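You operate a simulated robot arm through the tools that you are given. There is no shell and no other tool.

You are at the controls of a simulated robot arm. One attempt, no reset.

## Task
Balance lever A: slide its counterweight onto the yellow band, clamp it and set the lever level.
Fine: slacken the clamp screw first; the lever must float level by itself; leave the rest of the frame alone.

It is judged by the outcome, as a careful person would: the job done as asked, and still so three seconds after it is handed in. It fails if anything else is knocked over, pushed out of place, dropped, spilled or broken.

## Robot
A 6-joint arm with a three-finger gripper, fixed in place. Base frame: the origin is on the floor under the middle of its stand, x ahead of it, y to its left, z up; the work surface is at about z = 0.5. Readings come in m, degrees, newtons and seconds.
It reaches about 1.213 m from its shoulder. Its first joint turns from -166.0 to 166.0 degrees. Payload 4.89 kg.
Tool frame: the origin (TCP) lies between the finger pads and is the grasp point; the fingertips stand 0.03 m ahead of it; z points along the fingers, y is the line along which they close. The gripper opens to 0.164 m; its body begins 0.125 m behind the TCP.
Orientation is told as [roll, pitch, yaw] about the base's x, y, z axes, in that order, counted from this pose: with the fingers straight down and closing along the base's y, the tool's x points along the base's -x, its y along +y and its z along -z.

## Interface
- The arm moves only by the tool move_arm. Its arguments are lists of equal length, an entry for each row: "translation": the shift along the tool's x, y, z in m, a list of three; "rot": the turn, a rotation vector about the tool's x, y, z in degrees, a list of three; "fingers": the opening, from 0 (shut) to 1 (fully open). In form: {"translation": [[tx, ty, tz], ...], "rot": [[rx, ry, rz], ...], "fingers": [fingers, ...]}. A call has 1 to 20 rows; each row shifts and turns the commanded pose from where the row before left it, along the tool's axes as they then stand. Rows are played at 5 a second. More than 0.05 m and 8.6 degrees between two rows, or a gripper value outside its range, and nothing of the call is played. A pose out of reach is approached as far as the arm can. The call stops where the force on the tool passes 40 N (or 10 N more than at its start, if that is more) or the arm is blocked; 0.2 s more then pass. Each finger travels about 0.108 m/s and halts on what it meets, pressing with about 24 N; the grip force reading is that of the motor and also rises with nothing between the fingers. The clock runs only during rows and for 0.2 s after the last one: add rows that do not move to give the fingers time. It gives the time, the measured TCP pose, the force on the tool (base axes), the opening and the grip force at its end, in the units of the frame above (readings bear some noise), with the torque about the TCP (base axes, N m) and any sound that the robot's microphone picked up.
- Cameras (640 x 400 px; columns grow to the right, rows downward): "scene" is fixed at [0.4021, -0.5, 1.5768]; the picture's right is [0.87, -0.49, 0.00], its down [-0.29, -0.52, -0.80] and it looks along [0.39, 0.70, -0.60] (base axes); focal length 286 px, centre (320, 200). "wrist" rides on the gripper at [0.076, -0.002, -0.152] in the tool frame; the picture's right is [0.02, 1.00, 0.00], its down [-0.88, 0.02, -0.47] and it looks along [-0.47, 0.01, 0.88] (tool axes); focal length 247 px, centre (320, 200). There is no depth. A picture from a camera that has moved, and an enlarged one, comes with that camera's place and axes in the base frame and with its lens.
- camera(camera): a new picture of that camera. No time passes.
- move_column(by): moves the trunk up (or, below 0, down) by that many m; the arm rides with it, the base frame stays. It gives what a move gives, with no picture.
- inspect(camera, box): a new picture of the part [left, top, right, bottom] of that camera's present view, enlarged. No time passes.
- finish_job(): hands the job in; it is judged then, once.

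Nothing tells you positions but the pictures and the camera data. Unless the task says otherwise, let go and move clear before handing in.

The tools are called after "Call:" as a command line: name --argument value ..., lists and objects as JSON in quotes. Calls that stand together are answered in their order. move_arm: Moves the arm, as the interface text tells. Its arguments: {"type":"object","properties":{"translation":{"type":"array","items":{"type":"array","items":{"type":"number"}}},"rot":{"type":"array","items":{"type":"array","items":{"type":"number"}}},"fingers":{"type":"array","items":{"type":"number"}}},"required":["translation","rot","fingers"]} The other tools are called the same way: move_column (by) moves the trunk up or down; camera (camera) takes a picture; inspect (camera, box) takes an enlarged picture of a part of a camera's view; finish_job () hands the job in.

At the start:

```text
time: 0.0
eef_pos: [0.5688, 0.2952, 1.375]
orientation: [0.0, 0.0, 0.0]
wrist_force: [-0.5, -0.1, 0.3]
wrist_torque: [0.0, -0.03, 0.05]
gripper_width: 0.1643
finger_force: 0.0
trunk travel left (down, up): [-0.175, 0.215]
```

scene: 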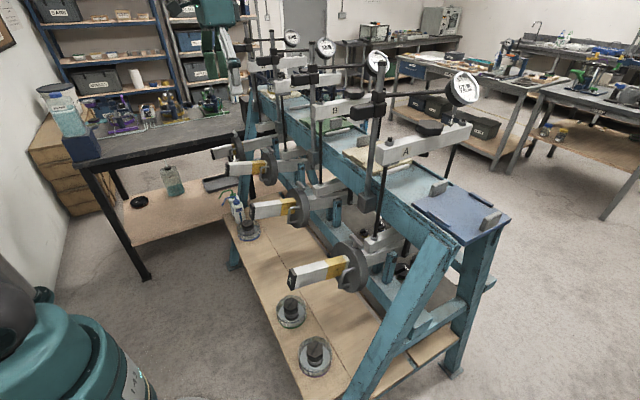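
wrist: 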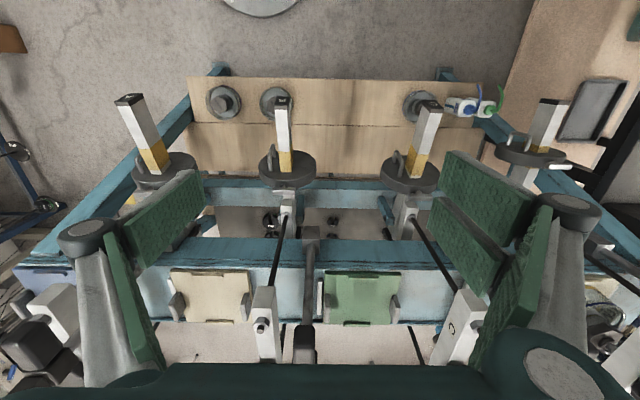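

I see a consolidation frame with four levers; lever A looks to be the one nearest the scene camera (most negative y). I'll look closer before moving anything.

Call:
inspect --camera "scene" --box '[270, 200, 430, 300]'

Call:
inspect --camera "scene" --box '[340, 60, 500, 260]'

Call:
inspect --camera "wrist" --box '[80, 70, 240, 270]'

Call:
inspect --camera "scene" --box '[200, 100, 360, 240]'

```text
4.00 times, centred on (350, 250) of scene
camera zoom: at [0.4021, -0.5, 1.5768], right [0.87, -0.49, 0.0], down [-0.29, -0.52, -0.8], along [0.39, 0.7, -0.6], focal length 1145 px, centre (200, 0)
```

zoom: 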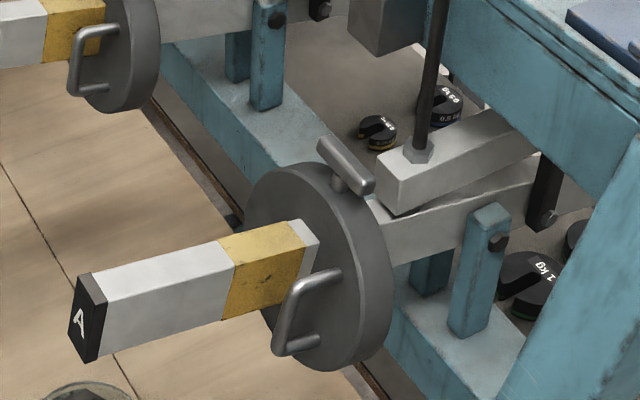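

```text
2.00 times, centred on (420, 160) of scene
camera zoom: at [0.4021, -0.5, 1.5768], right [0.87, -0.49, 0.0], down [-0.29, -0.52, -0.8], along [0.39, 0.7, -0.6], focal length 572 px, centre (120, 280)
```

zoom: 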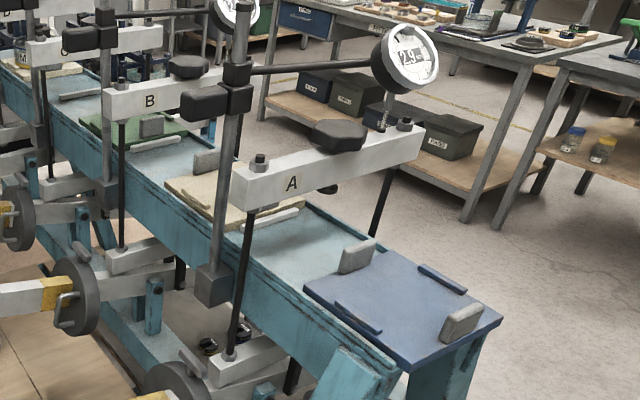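

```text
2.00 times, centred on (160, 170) of wrist
camera zoom: at [0.492, 0.2942, 1.5269], right [-0.02, 1.0, 0.0], down [0.88, 0.02, 0.47], along [0.47, 0.01, -0.88], focal length 494 px, centre (640, 260)
```

zoom: 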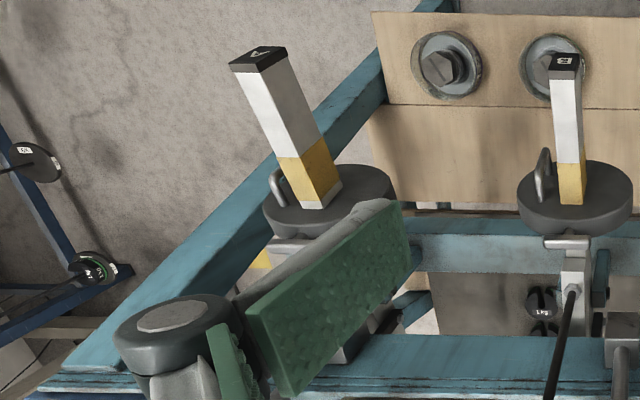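

```text
2.86 times, centred on (280, 170) of scene
camera zoom: at [0.4021, -0.5, 1.5768], right [0.87, -0.49, 0.0], down [-0.29, -0.52, -0.8], along [0.39, 0.7, -0.6], focal length 818 px, centre (434, 286)
```

zoom: 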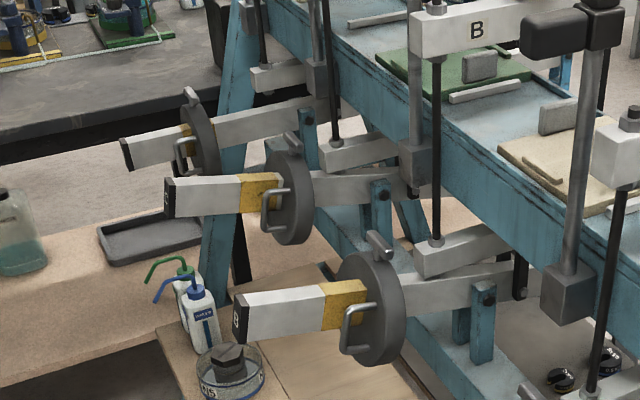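

Lever A's tail points towards −x at roughly (0.55, −0.09, 1.0); its disc counterweight, with a D-handle on its front and a T-bar clamp screw on top, sits inboard of the yellow band. I'll take sharper views to measure these.

Call:
inspect --camera "scene" --box '[310, 215, 390, 265]'

Call:
inspect --camera "scene" --box '[300, 250, 380, 300]'

Call:
inspect --camera "scene" --box '[360, 210, 440, 290]'

Call:
inspect --camera "scene" --box '[430, 60, 500, 120]'

Call:
inspect --camera "wrist" --box '[110, 90, 210, 200]'

```text
8.00 times, centred on (350, 240) of scene
camera zoom: at [0.4021, -0.5, 1.5768], right [0.87, -0.49, 0.0], down [-0.29, -0.52, -0.8], along [0.39, 0.7, -0.6], focal length 2289 px, centre (80, -120)
```

zoom: 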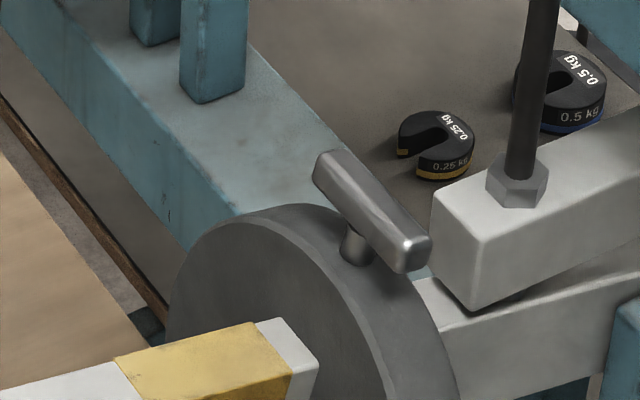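

```text
8.00 times, centred on (340, 275) of scene
camera zoom: at [0.4021, -0.5, 1.5768], right [0.87, -0.49, 0.0], down [-0.29, -0.52, -0.8], along [0.39, 0.7, -0.6], focal length 2289 px, centre (160, -400)
```

zoom: 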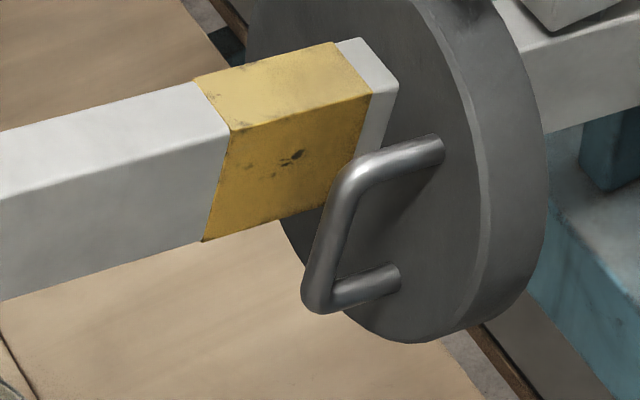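

```text
5.00 times, centred on (400, 250) of scene
camera zoom: at [0.4021, -0.5, 1.5768], right [0.87, -0.49, 0.0], down [-0.29, -0.52, -0.8], along [0.39, 0.7, -0.6], focal length 1431 px, centre (-80, -50)
```

zoom: 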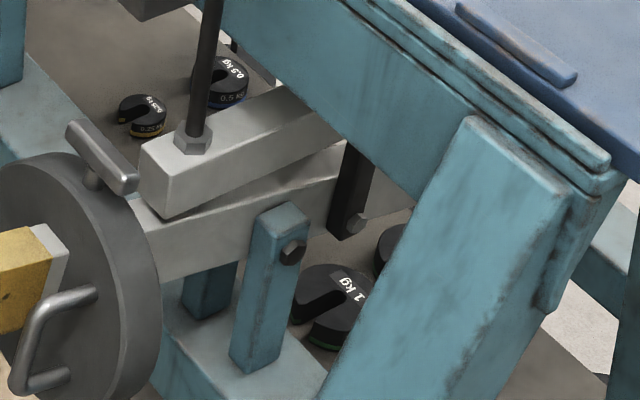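

```text
6.67 times, centred on (465, 90) of scene
camera zoom: at [0.4021, -0.5, 1.5768], right [0.87, -0.49, 0.0], down [-0.29, -0.52, -0.8], along [0.39, 0.7, -0.6], focal length 1908 px, centre (-647, 933)
```

zoom: 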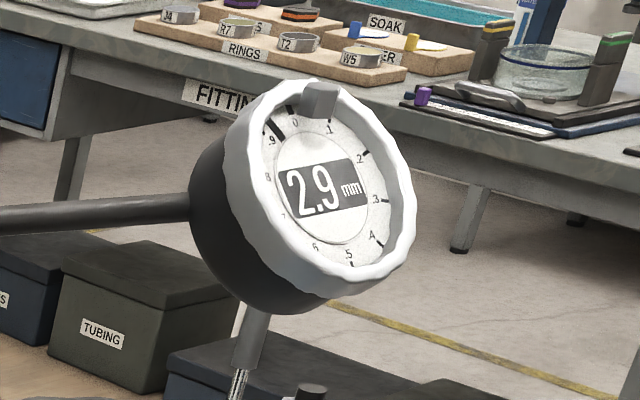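

```text
3.64 times, centred on (160, 145) of wrist
camera zoom: at [0.492, 0.2942, 1.5269], right [-0.02, 1.0, 0.0], down [0.88, 0.02, 0.47], along [0.47, 0.01, -0.88], focal length 898 px, centre (902, 400)
```

zoom: 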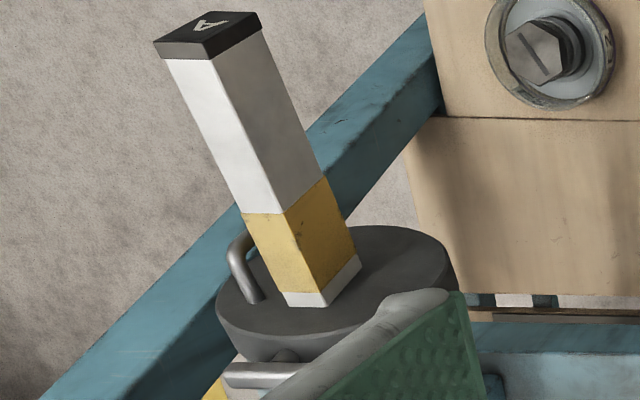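

The dial of A reads 2.9 mm; I'll compare it with the neighbouring dials and lever ends to understand what level looks like.

Call:
inspect --camera "scene" --box '[350, 40, 410, 80]'

Call:
inspect --camera "scene" --box '[270, 20, 350, 70]'

Call:
inspect --camera "scene" --box '[280, 250, 360, 300]'

Call:
inspect --camera "scene" --box '[245, 180, 325, 230]'

```text
10.00 times, centred on (380, 60) of scene
camera zoom: at [0.4021, -0.5, 1.5768], right [0.87, -0.49, 0.0], down [-0.29, -0.52, -0.8], along [0.39, 0.7, -0.6], focal length 2862 px, centre (-280, 1600)
```

zoom: 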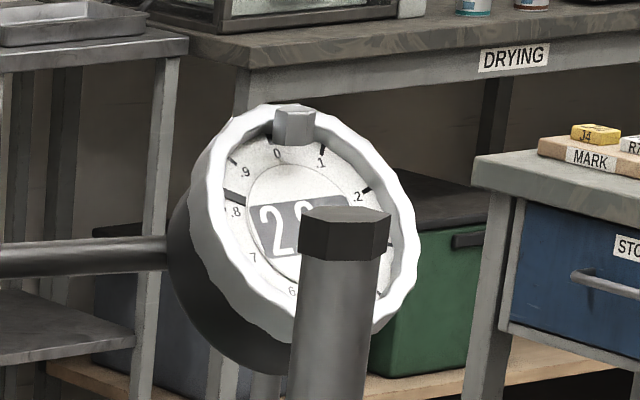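

```text
8.00 times, centred on (310, 45) of scene
camera zoom: at [0.4021, -0.5, 1.5768], right [0.87, -0.49, 0.0], down [-0.29, -0.52, -0.8], along [0.39, 0.7, -0.6], focal length 2289 px, centre (400, 1440)
```

zoom: 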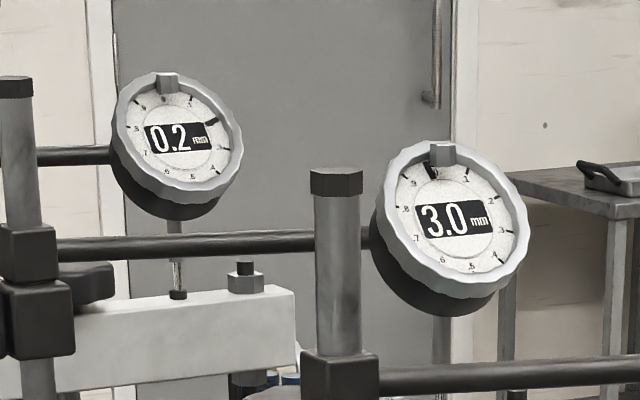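

```text
8.00 times, centred on (320, 275) of scene
camera zoom: at [0.4021, -0.5, 1.5768], right [0.87, -0.49, 0.0], down [-0.29, -0.52, -0.8], along [0.39, 0.7, -0.6], focal length 2289 px, centre (320, -400)
```

zoom: 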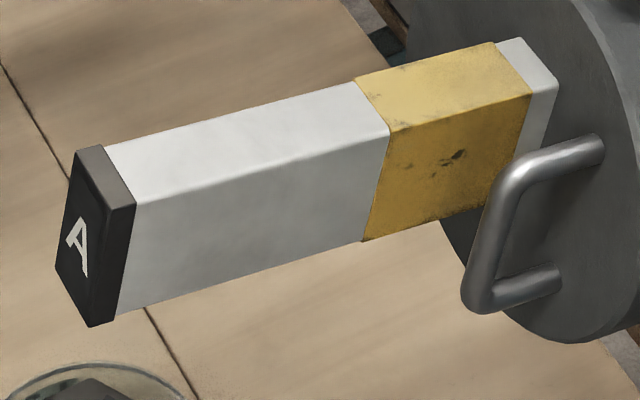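

```text
8.00 times, centred on (285, 205) of scene
camera zoom: at [0.4021, -0.5, 1.5768], right [0.87, -0.49, 0.0], down [-0.29, -0.52, -0.8], along [0.39, 0.7, -0.6], focal length 2289 px, centre (600, 160)
```

zoom: 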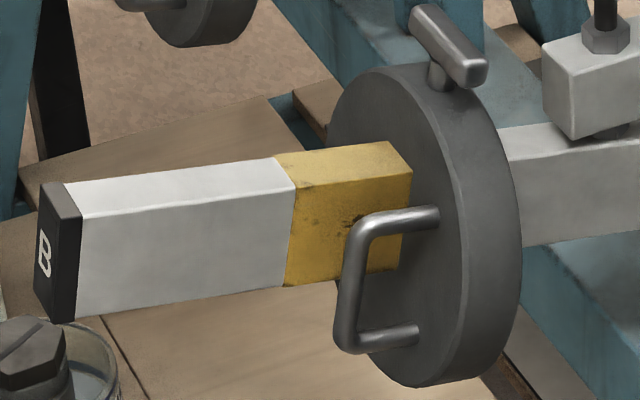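

Lever A's band is fully exposed with a small white gap before the disc, so the weight must come about a disc-width towards −x. I'll move the wrist over lever A's tail at safe height to look at the clamp and handle closely.

Call:
move_arm --translation '[[0.01, -0.049, 0], [0.01, -0.049, 0], [0.01, -0.049, 0], [0.01, -0.049, 0], [0.01, -0.049, 0], [0.01, -0.049, 0], [0.01, -0.049, 0], [0.01, -0.049, 0]]' --rot '[[0, 0, 0], [0, 0, 0], [0, 0, 0], [0, 0, 0], [0, 0, 0], [0, 0, 0], [0, 0, 0], [0, 0, 0]]' --fingers '[1, 1, 1, 1, 1, 1, 1, 1]'

Call:
camera --camera "wrist"

Call:
camera --camera "scene"

```text
time: 1.8
eef_pos: [0.4888, -0.0951, 1.3711]
orientation: [0.0, 0.0, 0.0]
wrist_force: [0.1, 0.4, 1.1]
wrist_torque: [-0.12, 0.02, 0.02]
gripper_width: 0.1639
finger_force: 0.0
trunk travel left (down, up): [-0.175, 0.215]
```

```text
taken
camera wrist: at [0.4103, -0.096, 1.5231], right [-0.02, 1.0, 0.0], down [0.88, 0.02, 0.47], along [0.47, 0.01, -0.88], focal length 247 px, centre (320, 200)
```

wrist: 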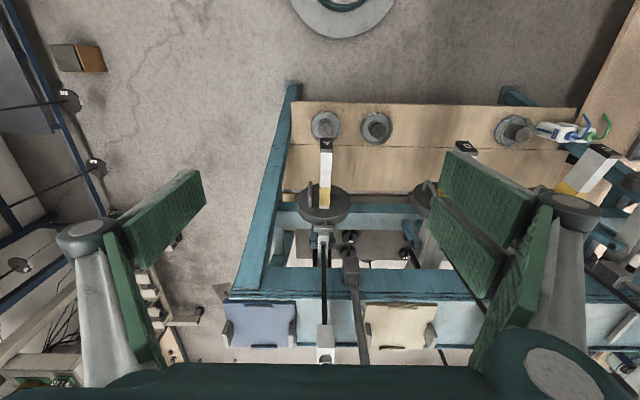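

```text
taken
```

scene: 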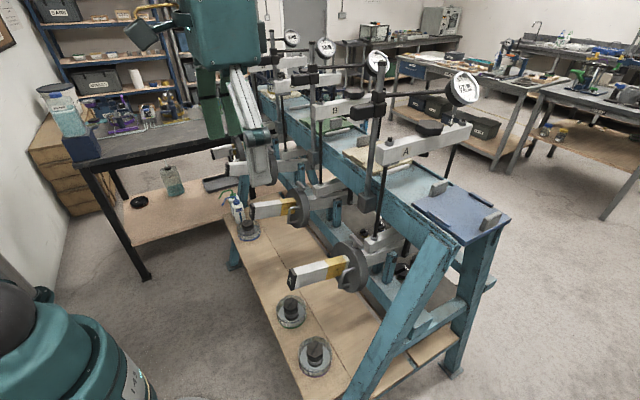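

I'm now over lever A's tail. I'll enlarge the wrist view to measure disc, clamp T-bar and handle, and see how the fingers are laid out.

Call:
inspect --camera "wrist" --box '[260, 130, 400, 290]'

Call:
inspect --camera "wrist" --box '[400, 130, 640, 400]'

Call:
inspect --camera "scene" --box '[180, 0, 320, 200]'

```text
2.50 times, centred on (330, 210) of wrist
camera zoom: at [0.4103, -0.096, 1.5231], right [-0.02, 1.0, 0.0], down [0.88, 0.02, 0.47], along [0.47, 0.01, -0.88], focal length 617 px, centre (295, 175)
```

zoom: 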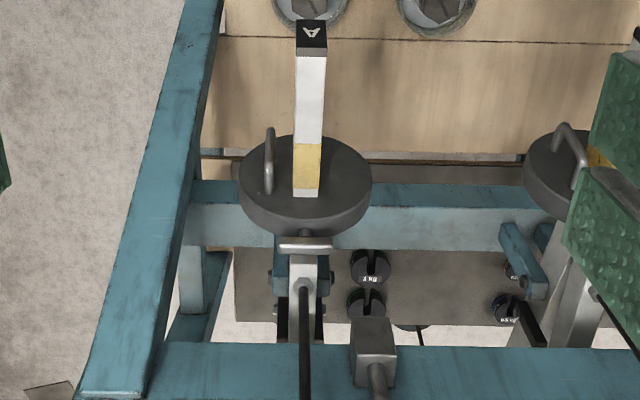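

```text
1.48 times, centred on (520, 265) of wrist
camera zoom: at [0.4103, -0.096, 1.5231], right [-0.02, 1.0, 0.0], down [0.88, 0.02, 0.47], along [0.47, 0.01, -0.88], focal length 366 px, centre (24, 104)
```

zoom: 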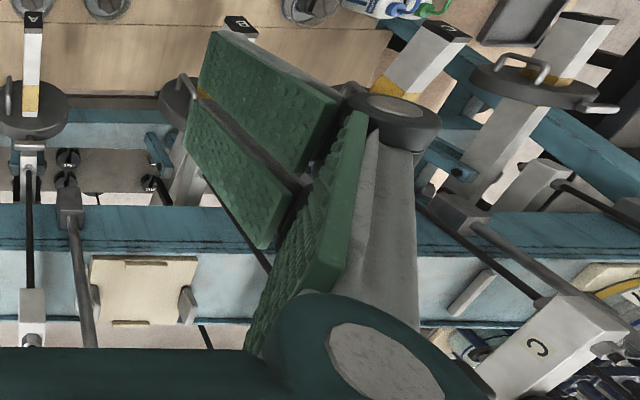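

```text
2.00 times, centred on (250, 100) of scene
camera zoom: at [0.4021, -0.5, 1.5768], right [0.87, -0.49, 0.0], down [-0.29, -0.52, -0.8], along [0.39, 0.7, -0.6], focal length 572 px, centre (460, 400)
```

zoom: 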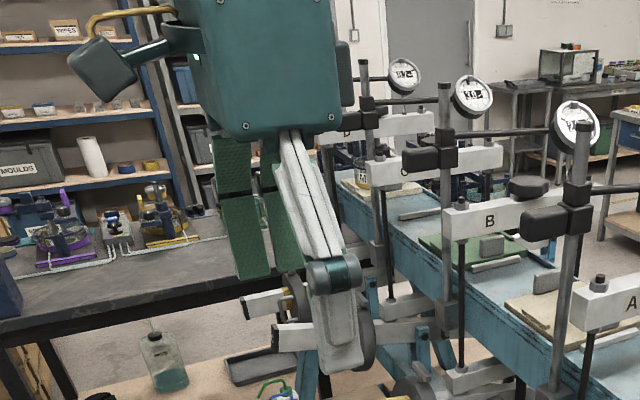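

The weight's T-bar is at about (0.742, −0.079, 1.045), lying along y; the lever tail is tilted up about 13°. The yoke rod (x≈0.80) and dial post (≈0.82, −0.01) are close behind, so I need to know the finger shape when nearly closed — I'll close in free space and look.

Call:
move_arm --translation '[[0, 0, 0], [0, 0, 0], [0, 0, 0], [0, 0, 0], [0, 0, 0]]' --rot '[[0, 0, 0], [0, 0, 0], [0, 0, 0], [0, 0, 0], [0, 0, 0]]' --fingers '[0.8, 0.6, 0.4, 0.25, 0.25]'

Call:
inspect --camera "scene" --box '[180, 0, 320, 200]'

Call:
camera --camera "wrist"

```text
time: 3.0
eef_pos: [0.4866, -0.0953, 1.3707]
orientation: [0.0, 0.0, 0.1]
wrist_force: [-0.5, -0.3, 0.6]
wrist_torque: [0.01, -0.01, 0.0]
gripper_width: 0.041
finger_force: 0.0
trunk travel left (down, up): [-0.175, 0.215]
```

```text
2.00 times, centred on (250, 100) of scene
camera zoom: at [0.4021, -0.5, 1.5768], right [0.87, -0.49, 0.0], down [-0.29, -0.52, -0.8], along [0.39, 0.7, -0.6], focal length 572 px, centre (460, 400)
```

zoom: 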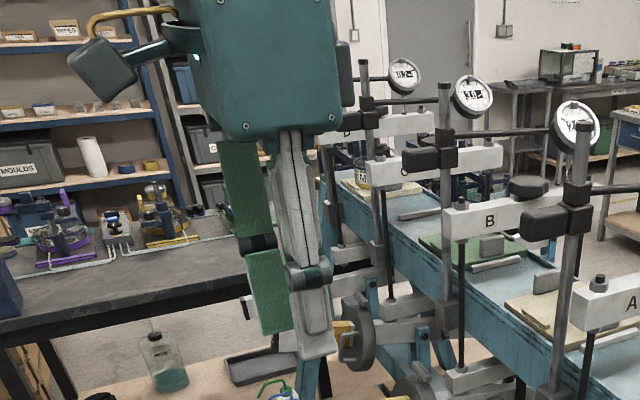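

```text
taken
camera wrist: at [0.4104, -0.0963, 1.523], right [-0.02, 1.0, 0.0], down [0.88, 0.02, 0.47], along [0.47, 0.01, -0.88], focal length 247 px, centre (320, 200)
```

wrist: 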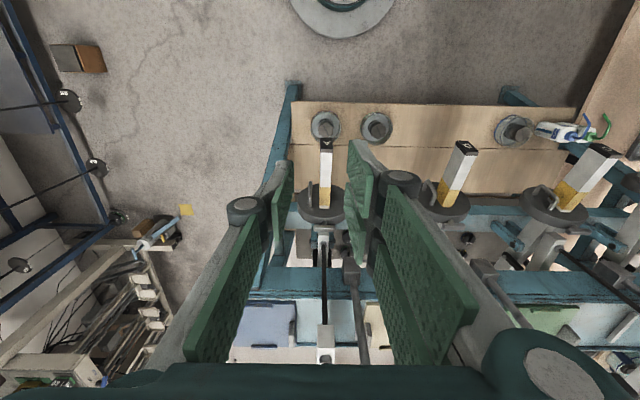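

The fingers are slim near the tips when partly closed. I'll set about 0.7 opening, which I'd use to push one end of the T-bar with the single finger, and check the tip geometry.

Call:
move_arm --translation '[[0, 0, 0], [0, 0, 0], [0, 0, 0], [0, 0, 0], [0, 0, 0]]' --rot '[[0, 0, 0], [0, 0, 0], [0, 0, 0], [0, 0, 0], [0, 0, 0]]' --fingers '[0.4, 0.6, 0.7, 0.7, 0.7]'

Call:
camera --camera "wrist"

Call:
inspect --camera "scene" --box '[200, 50, 300, 200]'

```text
time: 4.2
eef_pos: [0.4887, -0.0952, 1.3715]
orientation: [0.0, 0.0, 0.0]
wrist_force: [-0.3, -0.3, 0.5]
wrist_torque: [0.02, 0.01, 0.0]
gripper_width: 0.1146
finger_force: 0.0
trunk travel left (down, up): [-0.175, 0.215]
```

```text
taken
camera wrist: at [0.4104, -0.0963, 1.523], right [-0.02, 1.0, 0.0], down [0.88, 0.02, 0.47], along [0.47, 0.01, -0.88], focal length 247 px, centre (320, 200)
```

wrist: 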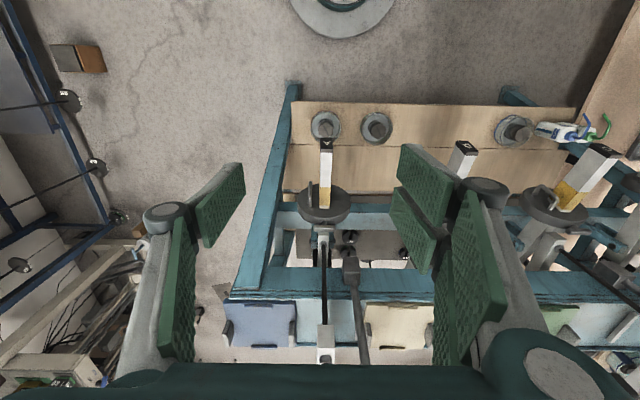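

```text
2.67 times, centred on (250, 125) of scene
camera zoom: at [0.4021, -0.5, 1.5768], right [0.87, -0.49, 0.0], down [-0.29, -0.52, -0.8], along [0.39, 0.7, -0.6], focal length 763 px, centre (507, 400)
```

zoom: 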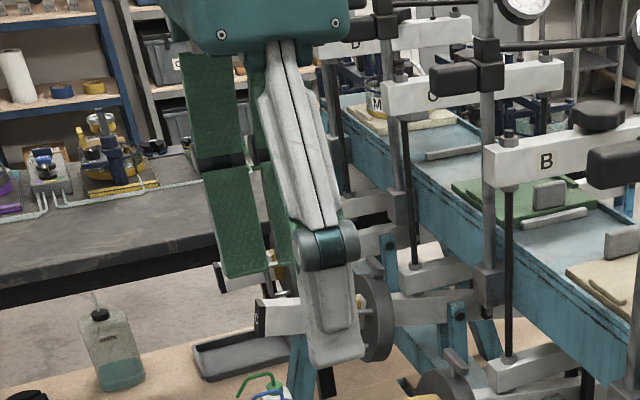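

The single finger (−y side) has a ~3 cm wide tip. I'll tilt the hand back 20° away from the yoke and bring it near the T-bar for a close look.

Call:
move_arm --translation '[[0, 0, 0], [0, 0, 0], [0, 0, 0], [-0.0142, 0.0108, 0.0444], [-0.0142, 0.0108, 0.0444], [-0.0142, 0.0108, 0.0444], [-0.0142, 0.0108, 0.0444], [-0.0142, 0.0108, 0.0444], [-0.0142, 0.0108, 0.0444], [0, 0, 0]]' --rot '[[0, -7, 0], [0, -7, 0], [0, -6, 0], [0, 0, 0], [0, 0, 0], [0, 0, 0], [0, 0, 0], [0, 0, 0], [0, 0, 0], [0, 0, 0]]' --fingers '[0.7, 0.7, 0.7, 0.7, 0.7, 0.7, 0.7, 0.7, 0.7, 0.7]'

Call:
camera --camera "wrist"

Call:
camera --camera "scene"

```text
time: 6.4
eef_pos: [0.6597, -0.0335, 1.1525]
orientation: [0.0, -20.0, -0.2]
wrist_force: [1.5, 0.1, -0.2]
wrist_torque: [-0.01, 0.13, -0.05]
gripper_width: 0.1146
finger_force: 0.0
trunk travel left (down, up): [-0.175, 0.215]
```

```text
taken
camera wrist: at [0.5361, -0.0342, 1.27], right [-0.02, 1.0, -0.01], down [0.67, 0.02, 0.75], along [0.75, 0.01, -0.67], focal length 247 px, centre (320, 200)
```

wrist: 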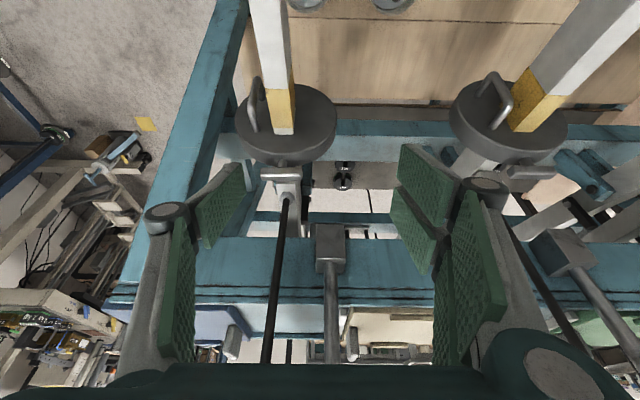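

```text
taken
```

scene: 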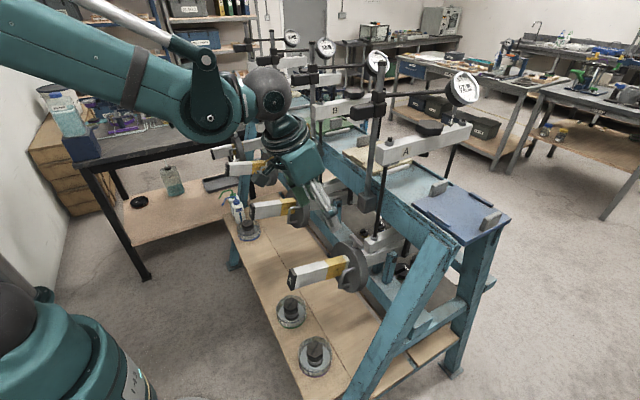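

I have a close view now; enlarging around the disc and T-bar to fix their position.

Call:
inspect --camera "wrist" --box '[225, 70, 345, 230]'

Call:
inspect --camera "scene" --box '[240, 120, 380, 260]'

```text
2.50 times, centred on (285, 150) of wrist
camera zoom: at [0.5361, -0.0342, 1.27], right [-0.02, 1.0, -0.01], down [0.67, 0.02, 0.75], along [0.75, 0.01, -0.67], focal length 617 px, centre (408, 325)
```

zoom: 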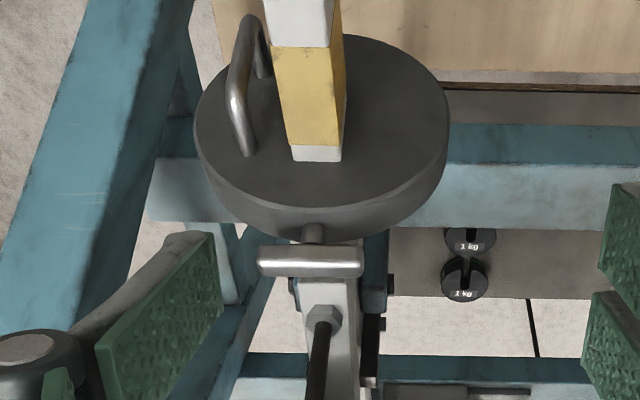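

```text
2.86 times, centred on (310, 190) of scene
camera zoom: at [0.4021, -0.5, 1.5768], right [0.87, -0.49, 0.0], down [-0.29, -0.52, -0.8], along [0.39, 0.7, -0.6], focal length 818 px, centre (349, 229)
```

zoom: 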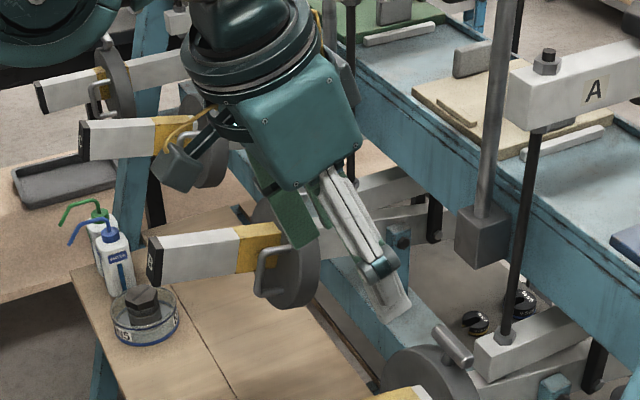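

T-bar centre works out to (0.7445, −0.080, 1.043), disc top at z≈1.02, disc about 4 cm thick. I'll advance along the tool axis to just in front of the T-bar's −y end with the single finger.

Call:
move_arm --translation '[[0, 0, 0.033], [0, 0, 0.033], [0, 0, 0.03], [0, 0, 0]]' --rot '[[0, 0, 0], [0, 0, 0], [0, 0, 0], [0, 0, 0]]' --fingers '[0.7, 0.7, 0.7, 0.7]'

Call:
camera --camera "wrist"

Call:
inspect --camera "scene" --box '[270, 170, 430, 290]'

```text
time: 7.4
eef_pos: [0.6935, -0.0343, 1.0623]
orientation: [0.0, -19.9, 0.1]
wrist_force: [0.8, -0.2, -0.2]
wrist_torque: [0.03, 0.07, 0.0]
gripper_width: 0.1148
finger_force: 0.1
trunk travel left (down, up): [-0.175, 0.215]
```

```text
taken
camera wrist: at [0.5683, -0.0343, 1.1798], right [-0.02, 1.0, -0.01], down [0.67, 0.02, 0.75], along [0.75, 0.01, -0.67], focal length 247 px, centre (320, 200)
```

wrist: 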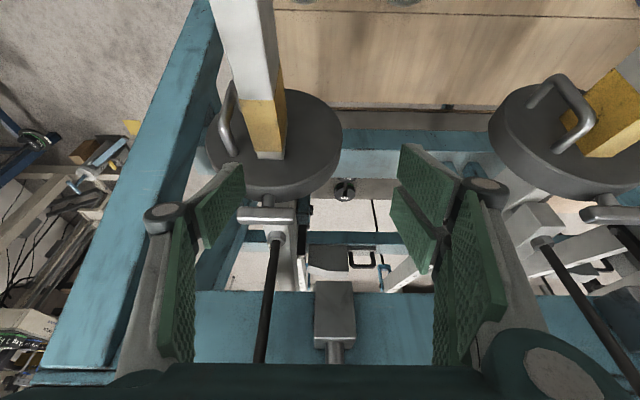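

```text
3.33 times, centred on (350, 230) of scene
camera zoom: at [0.4021, -0.5, 1.5768], right [0.87, -0.49, 0.0], down [-0.29, -0.52, -0.8], along [0.39, 0.7, -0.6], focal length 954 px, centre (220, 100)
```

zoom: 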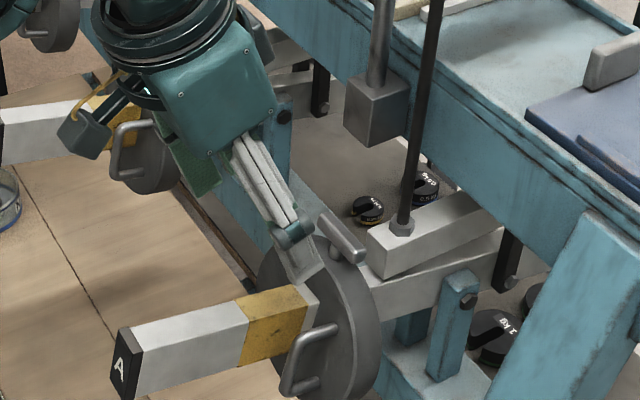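

The finger tip looks just in front of the T-bar end. I'll zoom in to check overlap before pushing.

Call:
inspect --camera "wrist" --box '[180, 140, 320, 260]'

Call:
inspect --camera "scene" --box '[320, 210, 390, 270]'

```text
3.33 times, centred on (250, 200) of wrist
camera zoom: at [0.5683, -0.0343, 1.1798], right [-0.02, 1.0, -0.01], down [0.67, 0.02, 0.75], along [0.75, 0.01, -0.67], focal length 823 px, centre (553, 200)
```

zoom: 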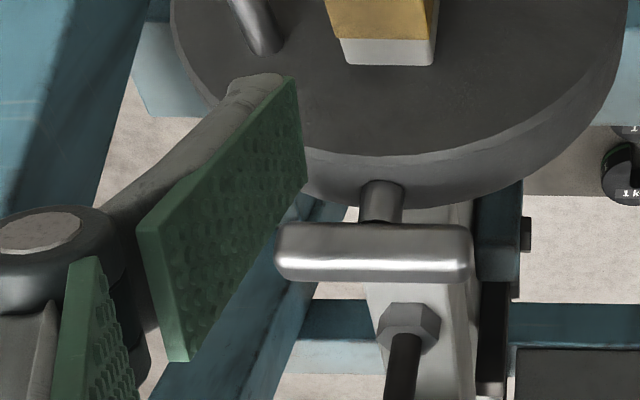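

```text
6.67 times, centred on (355, 240) of scene
camera zoom: at [0.4021, -0.5, 1.5768], right [0.87, -0.49, 0.0], down [-0.29, -0.52, -0.8], along [0.39, 0.7, -0.6], focal length 1908 px, centre (87, -67)
```

zoom: 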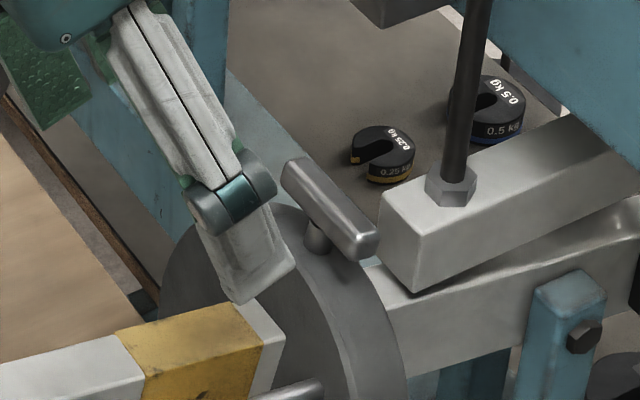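

The finger's corner sits ~2.5 cm in front of the T-bar end at the right height. I'll push it gently in +x (turning the screw counter-clockwise from above) in small steps.

Call:
move_arm --translation '[[-0.008, 0.002, 0.0072], [-0.0094, 0, 0.0034], [-0.0038, 0, 0.0014], [-0.0038, 0, 0.0014], [-0.0038, 0, 0.0014]]' --rot '[[0, 0, 0], [0, 0, 0], [0, 0, 0], [0, 0, 0], [0, 0, 0]]' --fingers '[0.7, 0.7, 0.7, 0.7, 0.7]'

Call:
inspect --camera "wrist" --box '[180, 140, 320, 260]'

Call:
inspect --camera "scene" --box '[320, 210, 390, 270]'

```text
time: 8.6
eef_pos: [0.7229, -0.0318, 1.0587]
orientation: [0.0, -20.0, -0.1]
wrist_force: [-3.0, -4.9, 0.4]
wrist_torque: [-0.06, 0.03, -0.28]
gripper_width: 0.1171
finger_force: 2.3
trunk travel left (down, up): [-0.175, 0.215]
```

```text
3.33 times, centred on (250, 200) of wrist
camera zoom: at [0.5996, -0.0323, 1.1752], right [-0.02, 1.0, -0.01], down [0.67, 0.02, 0.75], along [0.75, 0.01, -0.67], focal length 823 px, centre (553, 200)
```

zoom: 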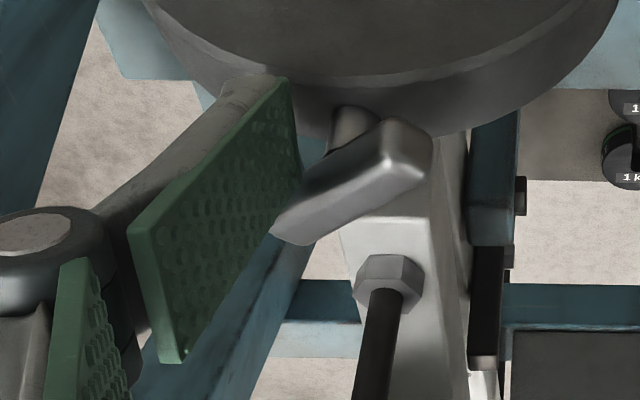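

```text
6.67 times, centred on (355, 240) of scene
camera zoom: at [0.4021, -0.5, 1.5768], right [0.87, -0.49, 0.0], down [-0.29, -0.52, -0.8], along [0.39, 0.7, -0.6], focal length 1908 px, centre (87, -67)
```

zoom: 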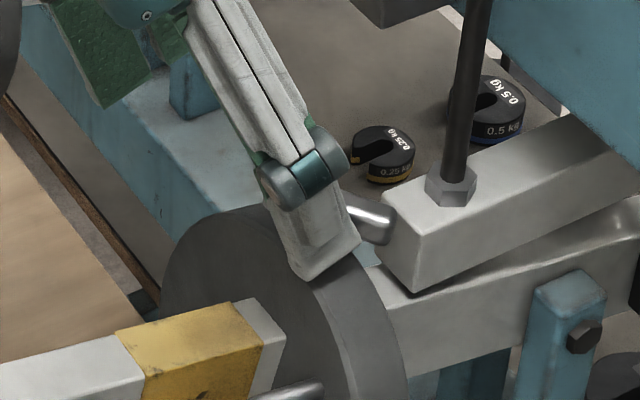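

The screw turns easily — about 45° so far at ~5 N. I'll push a little more to get it to ~65°.

Call:
move_arm --translation '[[-0.0038, 0, 0.0014], [-0.0038, 0, 0.0014], [0, 0, 0]]' --rot '[[0, 0, 0], [0, 0, 0], [0, 0, 0]]' --fingers '[0.7, 0.7, 0.7]'

Call:
inspect --camera "wrist" --box '[180, 140, 320, 260]'

```text
time: 9.4
eef_pos: [0.7327, -0.0302, 1.0585]
orientation: [0.1, -19.9, 0.0]
wrist_force: [0.9, -7.2, 0.1]
wrist_torque: [-0.09, 0.03, -0.1]
gripper_width: 0.1175
finger_force: 3.6
trunk travel left (down, up): [-0.175, 0.215]
```

```text
3.33 times, centred on (250, 200) of wrist
camera zoom: at [0.6084, -0.0312, 1.1755], right [-0.02, 1.0, -0.01], down [0.67, 0.02, 0.75], along [0.75, 0.01, -0.67], focal length 823 px, centre (553, 200)
```

zoom: 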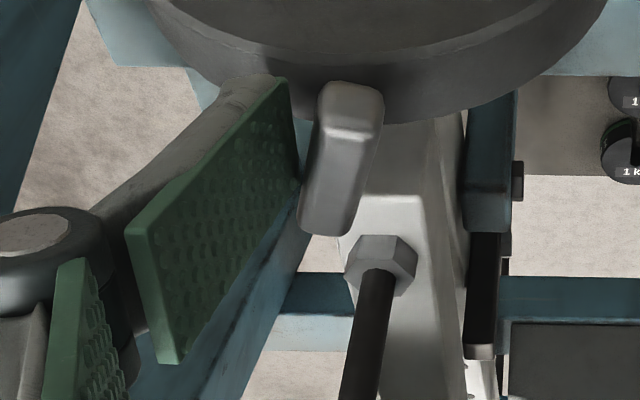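

The T-bar is now turned ~70° (nearly along the lever). I'll shift the hand so the bar is centred between the fingers, slightly higher, before gripping it.

Call:
move_arm --translation '[[-0.003, -0.012, -0.0085], [-0.004, -0.019, 0.0013], [-0.0074, -0.0184, 0.0028], [0, 0, 0]]' --rot '[[0, 0, 0], [0, 0, 0], [0, 0, 0], [0, 0, 0]]' --fingers '[0.7, 0.7, 0.7, 0.7]'

Call:
camera --camera "wrist"

Call:
inspect --camera "scene" --box '[310, 200, 410, 280]'

```text
time: 10.4
eef_pos: [0.746, -0.0811, 1.0685]
orientation: [0.0, -20.1, 0.1]
wrist_force: [-0.8, 0.0, 0.0]
wrist_torque: [0.06, -0.01, 0.01]
gripper_width: 0.1148
finger_force: 0.1
trunk travel left (down, up): [-0.175, 0.215]
```

```text
taken
camera wrist: at [0.6218, -0.0807, 1.1849], right [-0.02, 1.0, -0.01], down [0.67, 0.02, 0.75], along [0.75, 0.01, -0.67], focal length 247 px, centre (320, 200)
```

wrist: 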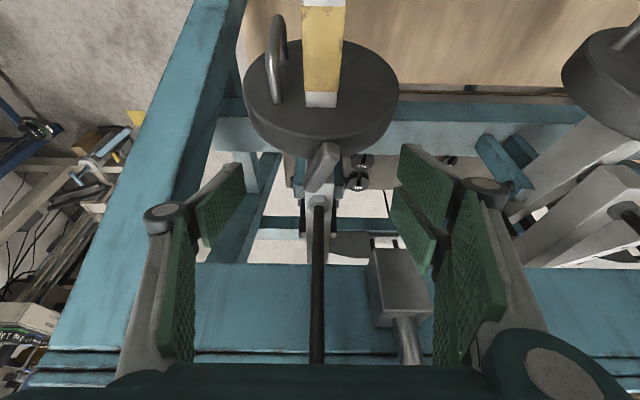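

```text
5.00 times, centred on (360, 240) of scene
camera zoom: at [0.4021, -0.5, 1.5768], right [0.87, -0.49, 0.0], down [-0.29, -0.52, -0.8], along [0.39, 0.7, -0.6], focal length 1431 px, centre (120, 0)
```

zoom: 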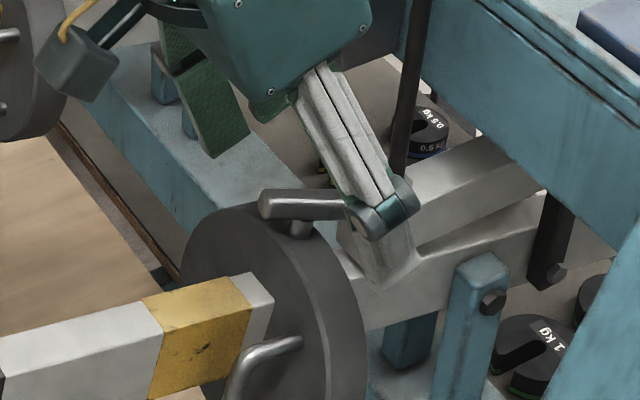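

The bar now lies nearly along the lever and sits between the fingers. I'll close onto it.

Call:
move_arm --translation '[[0, 0, 0], [0, 0, 0], [0, 0, 0], [0, 0, 0], [0, 0, 0], [0, 0, 0]]' --rot '[[0, 0, 0], [0, 0, 0], [0, 0, 0], [0, 0, 0], [0, 0, 0], [0, 0, 0]]' --fingers '[0.5, 0.35, 0.22, 0.12, 0.05, 0.05]'

Call:
camera --camera "wrist"

Call:
inspect --camera "scene" --box '[310, 200, 410, 280]'

```text
time: 11.8
eef_pos: [0.7459, -0.0801, 1.0676]
orientation: [0.0, -20.0, 0.0]
wrist_force: [5.0, -7.1, 1.7]
wrist_torque: [-0.21, -0.27, -0.05]
gripper_width: 0.0137
finger_force: 44.5
trunk travel left (down, up): [-0.175, 0.215]
```

```text
taken
camera wrist: at [0.6219, -0.0808, 1.1848], right [-0.02, 1.0, -0.01], down [0.67, 0.02, 0.75], along [0.75, 0.01, -0.67], focal length 247 px, centre (320, 200)
```

wrist: 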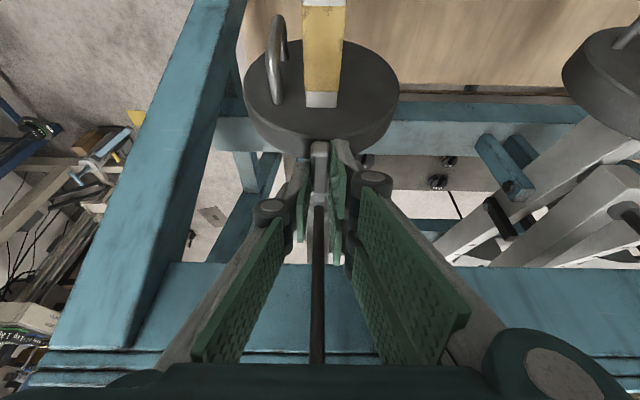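

```text
5.00 times, centred on (360, 240) of scene
camera zoom: at [0.4021, -0.5, 1.5768], right [0.87, -0.49, 0.0], down [-0.29, -0.52, -0.8], along [0.39, 0.7, -0.6], focal length 1431 px, centre (120, 0)
```

zoom: 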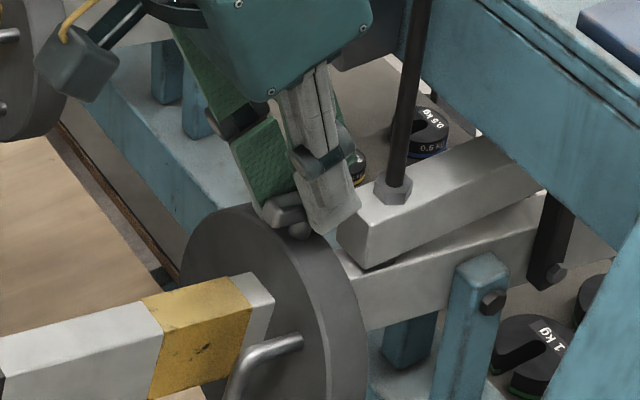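

The T-bar is gripped (13.7 mm). Now a small test pull along the lever towards the tail to see whether the weight is slack.

Call:
move_arm --translation '[[0.0042, 0, -0.0027], [0.0042, 0, -0.0027], [0, 0, 0]]' --rot '[[0, 0, 0], [0, 0, 0], [0, 0, 0]]' --fingers '[0.05, 0.05, 0.05]'

Call:
inspect --camera "scene" --box '[310, 200, 410, 280]'

```text
time: 12.6
eef_pos: [0.7363, -0.0809, 1.0708]
orientation: [0.0, -20.0, -0.2]
wrist_force: [10.9, -7.6, 6.1]
wrist_torque: [-0.23, -1.04, 0.0]
gripper_width: 0.0139
finger_force: 45.5
trunk travel left (down, up): [-0.175, 0.215]
```

```text
5.00 times, centred on (360, 240) of scene
camera zoom: at [0.4021, -0.5, 1.5768], right [0.87, -0.49, 0.0], down [-0.29, -0.52, -0.8], along [0.39, 0.7, -0.6], focal length 1431 px, centre (120, 0)
```

zoom: 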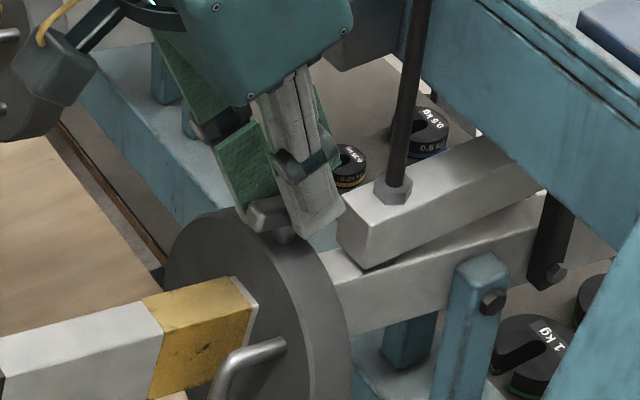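

The weight slides: the white gap has closed to the band's inner edge. I'll continue along the lever in small steps, watching the force.

Call:
move_arm --translation '[[0.0043, 0, -0.0027], [0.0043, 0, -0.0027], [0.0043, 0, -0.0027], [0.0043, 0, -0.0027], [0.0043, 0, -0.0027], [0, 0, 0]]' --rot '[[0, 0, 0], [0, 0, 0], [0, 0, 0], [0, 0, 0], [0, 0, 0], [0, 0, 0]]' --fingers '[0.05, 0.05, 0.05, 0.05, 0.05, 0.05]'

Call:
inspect --camera "scene" --box '[280, 210, 400, 300]'

Call:
inspect --camera "scene" --box '[430, 60, 500, 120]'

```text
time: 14.0
eef_pos: [0.712, -0.0804, 1.0751]
orientation: [0.0, -19.9, -0.1]
wrist_force: [6.6, -19.5, -10.8]
wrist_torque: [-0.57, 1.12, -0.07]
gripper_width: 0.0141
finger_force: 45.3
trunk travel left (down, up): [-0.175, 0.215]
```

```text
4.44 times, centred on (340, 255) of scene
camera zoom: at [0.4021, -0.5, 1.5768], right [0.87, -0.49, 0.0], down [-0.29, -0.52, -0.8], along [0.39, 0.7, -0.6], focal length 1272 px, centre (231, -44)
```

zoom: 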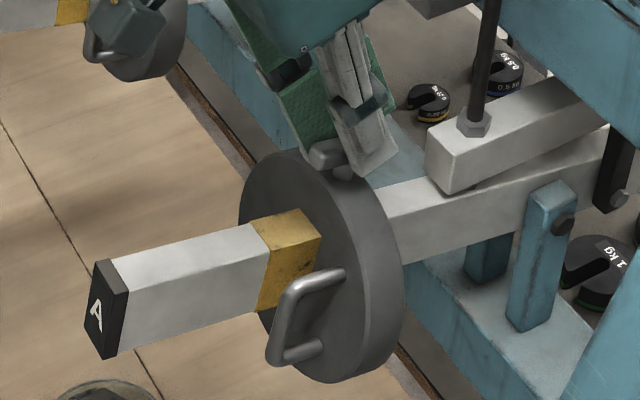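

```text
6.67 times, centred on (465, 90) of scene
camera zoom: at [0.4021, -0.5, 1.5768], right [0.87, -0.49, 0.0], down [-0.29, -0.52, -0.8], along [0.39, 0.7, -0.6], focal length 1908 px, centre (-647, 933)
```

zoom: 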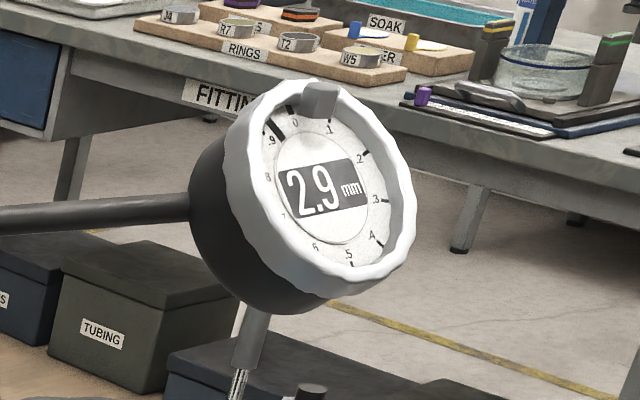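

The weight has slid about halfway onto the band with the lever still tilted. There is ~20 N sideways load in y, so I'll ease the hand slightly to −y to relieve it before going on.

Call:
move_arm --translation '[[0, -0.001, 0], [0, -0.001, 0], [0, 0, 0]]' --rot '[[0, 0, 0], [0, 0, 0], [0, 0, 0]]' --fingers '[0.05, 0.05, 0.05]'

Call:
camera --camera "wrist"

```text
time: 14.8
eef_pos: [0.7116, -0.0786, 1.076]
orientation: [0.1, -20.0, -0.1]
wrist_force: [8.3, 11.0, -19.4]
wrist_torque: [0.29, -0.78, 0.0]
gripper_width: 0.0136
finger_force: 45.1
trunk travel left (down, up): [-0.175, 0.215]
```

```text
taken
camera wrist: at [0.587, -0.0812, 1.1924], right [-0.02, 1.0, -0.01], down [0.67, 0.02, 0.75], along [0.75, 0.01, -0.67], focal length 247 px, centre (320, 200)
```

wrist: 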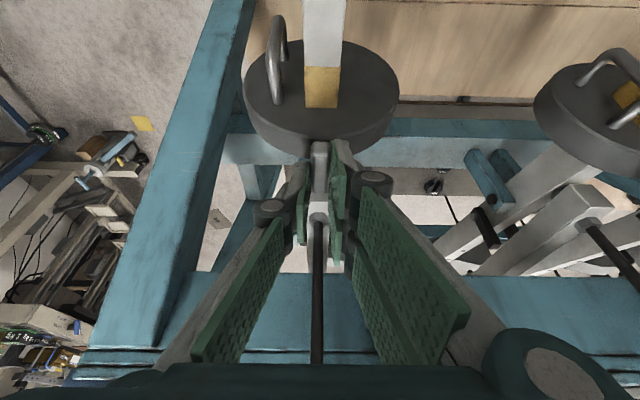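

Call:
move_arm --translation '[[0.0005, 0.0006, 0.0014], [0, 0, 0]]' --rot '[[0, 0, 0], [0, 0, 0]]' --fingers '[0.05, 0.05]'

```text
time: 15.4
eef_pos: [0.7113, -0.0792, 1.0762]
orientation: [0.0, -20.2, 0.0]
wrist_force: [10.9, 9.4, 6.3]
wrist_torque: [0.25, -1.58, 0.03]
gripper_width: 0.0135
finger_force: 45.3
trunk travel left (down, up): [-0.175, 0.215]
```

Loads are modest now. I'll slide the remaining ~1.5 cm along the lever.

Call:
move_arm --translation '[[0.0043, 0, -0.0026], [0.0043, 0, -0.0026], [0.0043, 0, -0.0026], [0, 0, 0]]' --rot '[[0, 0, 0], [0, 0, 0], [0, 0, 0], [0, 0, 0]]' --fingers '[0.05, 0.05, 0.05, 0.05]'

Call:
inspect --camera "scene" --box '[280, 240, 360, 300]'

Call:
inspect --camera "wrist" --box '[240, 0, 400, 200]'

```text
time: 16.4
eef_pos: [0.6932, -0.08, 1.0785]
orientation: [0.0, -19.9, -0.1]
wrist_force: [8.4, 5.7, -5.7]
wrist_torque: [0.13, -0.1, 0.06]
gripper_width: 0.014
finger_force: 45.0
trunk travel left (down, up): [-0.175, 0.215]
```

```text
6.67 times, centred on (320, 270) of scene
camera zoom: at [0.4021, -0.5, 1.5768], right [0.87, -0.49, 0.0], down [-0.29, -0.52, -0.8], along [0.39, 0.7, -0.6], focal length 1908 px, centre (320, -267)
```

zoom: 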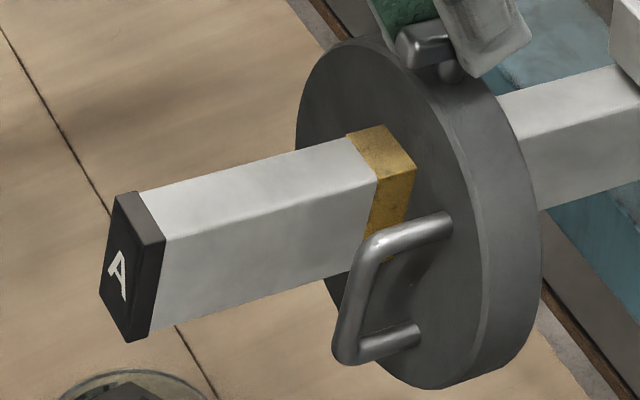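

```text
2.00 times, centred on (320, 100) of wrist
camera zoom: at [0.5695, -0.0809, 1.1951], right [-0.02, 1.0, -0.01], down [0.67, 0.02, 0.75], along [0.74, 0.01, -0.67], focal length 494 px, centre (320, 400)
```

zoom: 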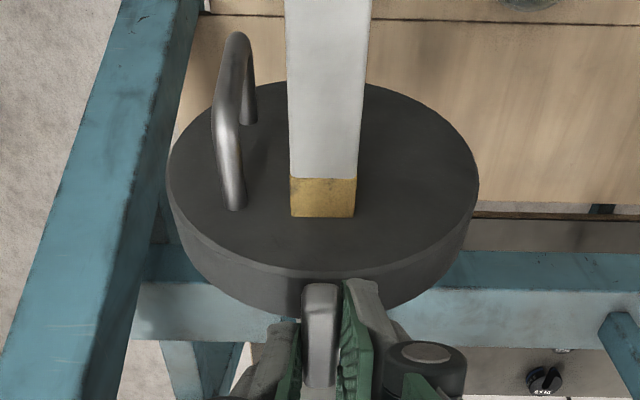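

About 17–18 mm of the 57 mm band is still visible in front of the disc. I'll measure the disc's thickness more carefully to find where its centre sits.

Call:
inspect --camera "scene" --box '[330, 240, 370, 300]'

Call:
inspect --camera "wrist" --box '[230, 80, 410, 180]'

```text
6.67 times, centred on (350, 270) of scene
camera zoom: at [0.4021, -0.5, 1.5768], right [0.87, -0.49, 0.0], down [-0.29, -0.52, -0.8], along [0.39, 0.7, -0.6], focal length 1908 px, centre (120, -267)
```

zoom: 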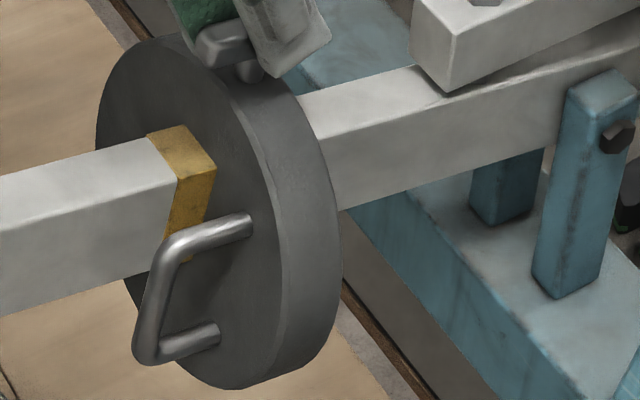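

```text
3.56 times, centred on (320, 130) of wrist
camera zoom: at [0.5695, -0.0809, 1.1951], right [-0.02, 1.0, -0.01], down [0.67, 0.02, 0.75], along [0.74, 0.01, -0.67], focal length 878 px, centre (320, 449)
```

zoom: 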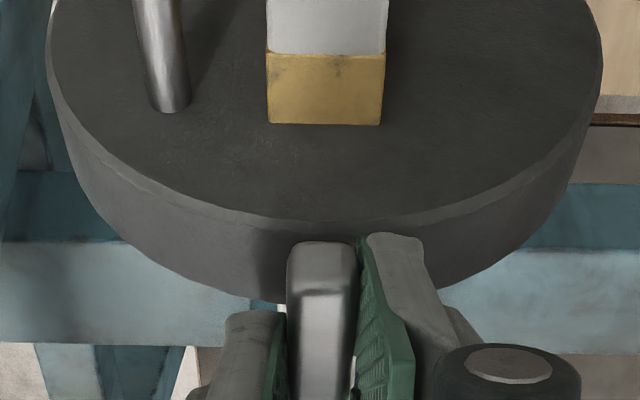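

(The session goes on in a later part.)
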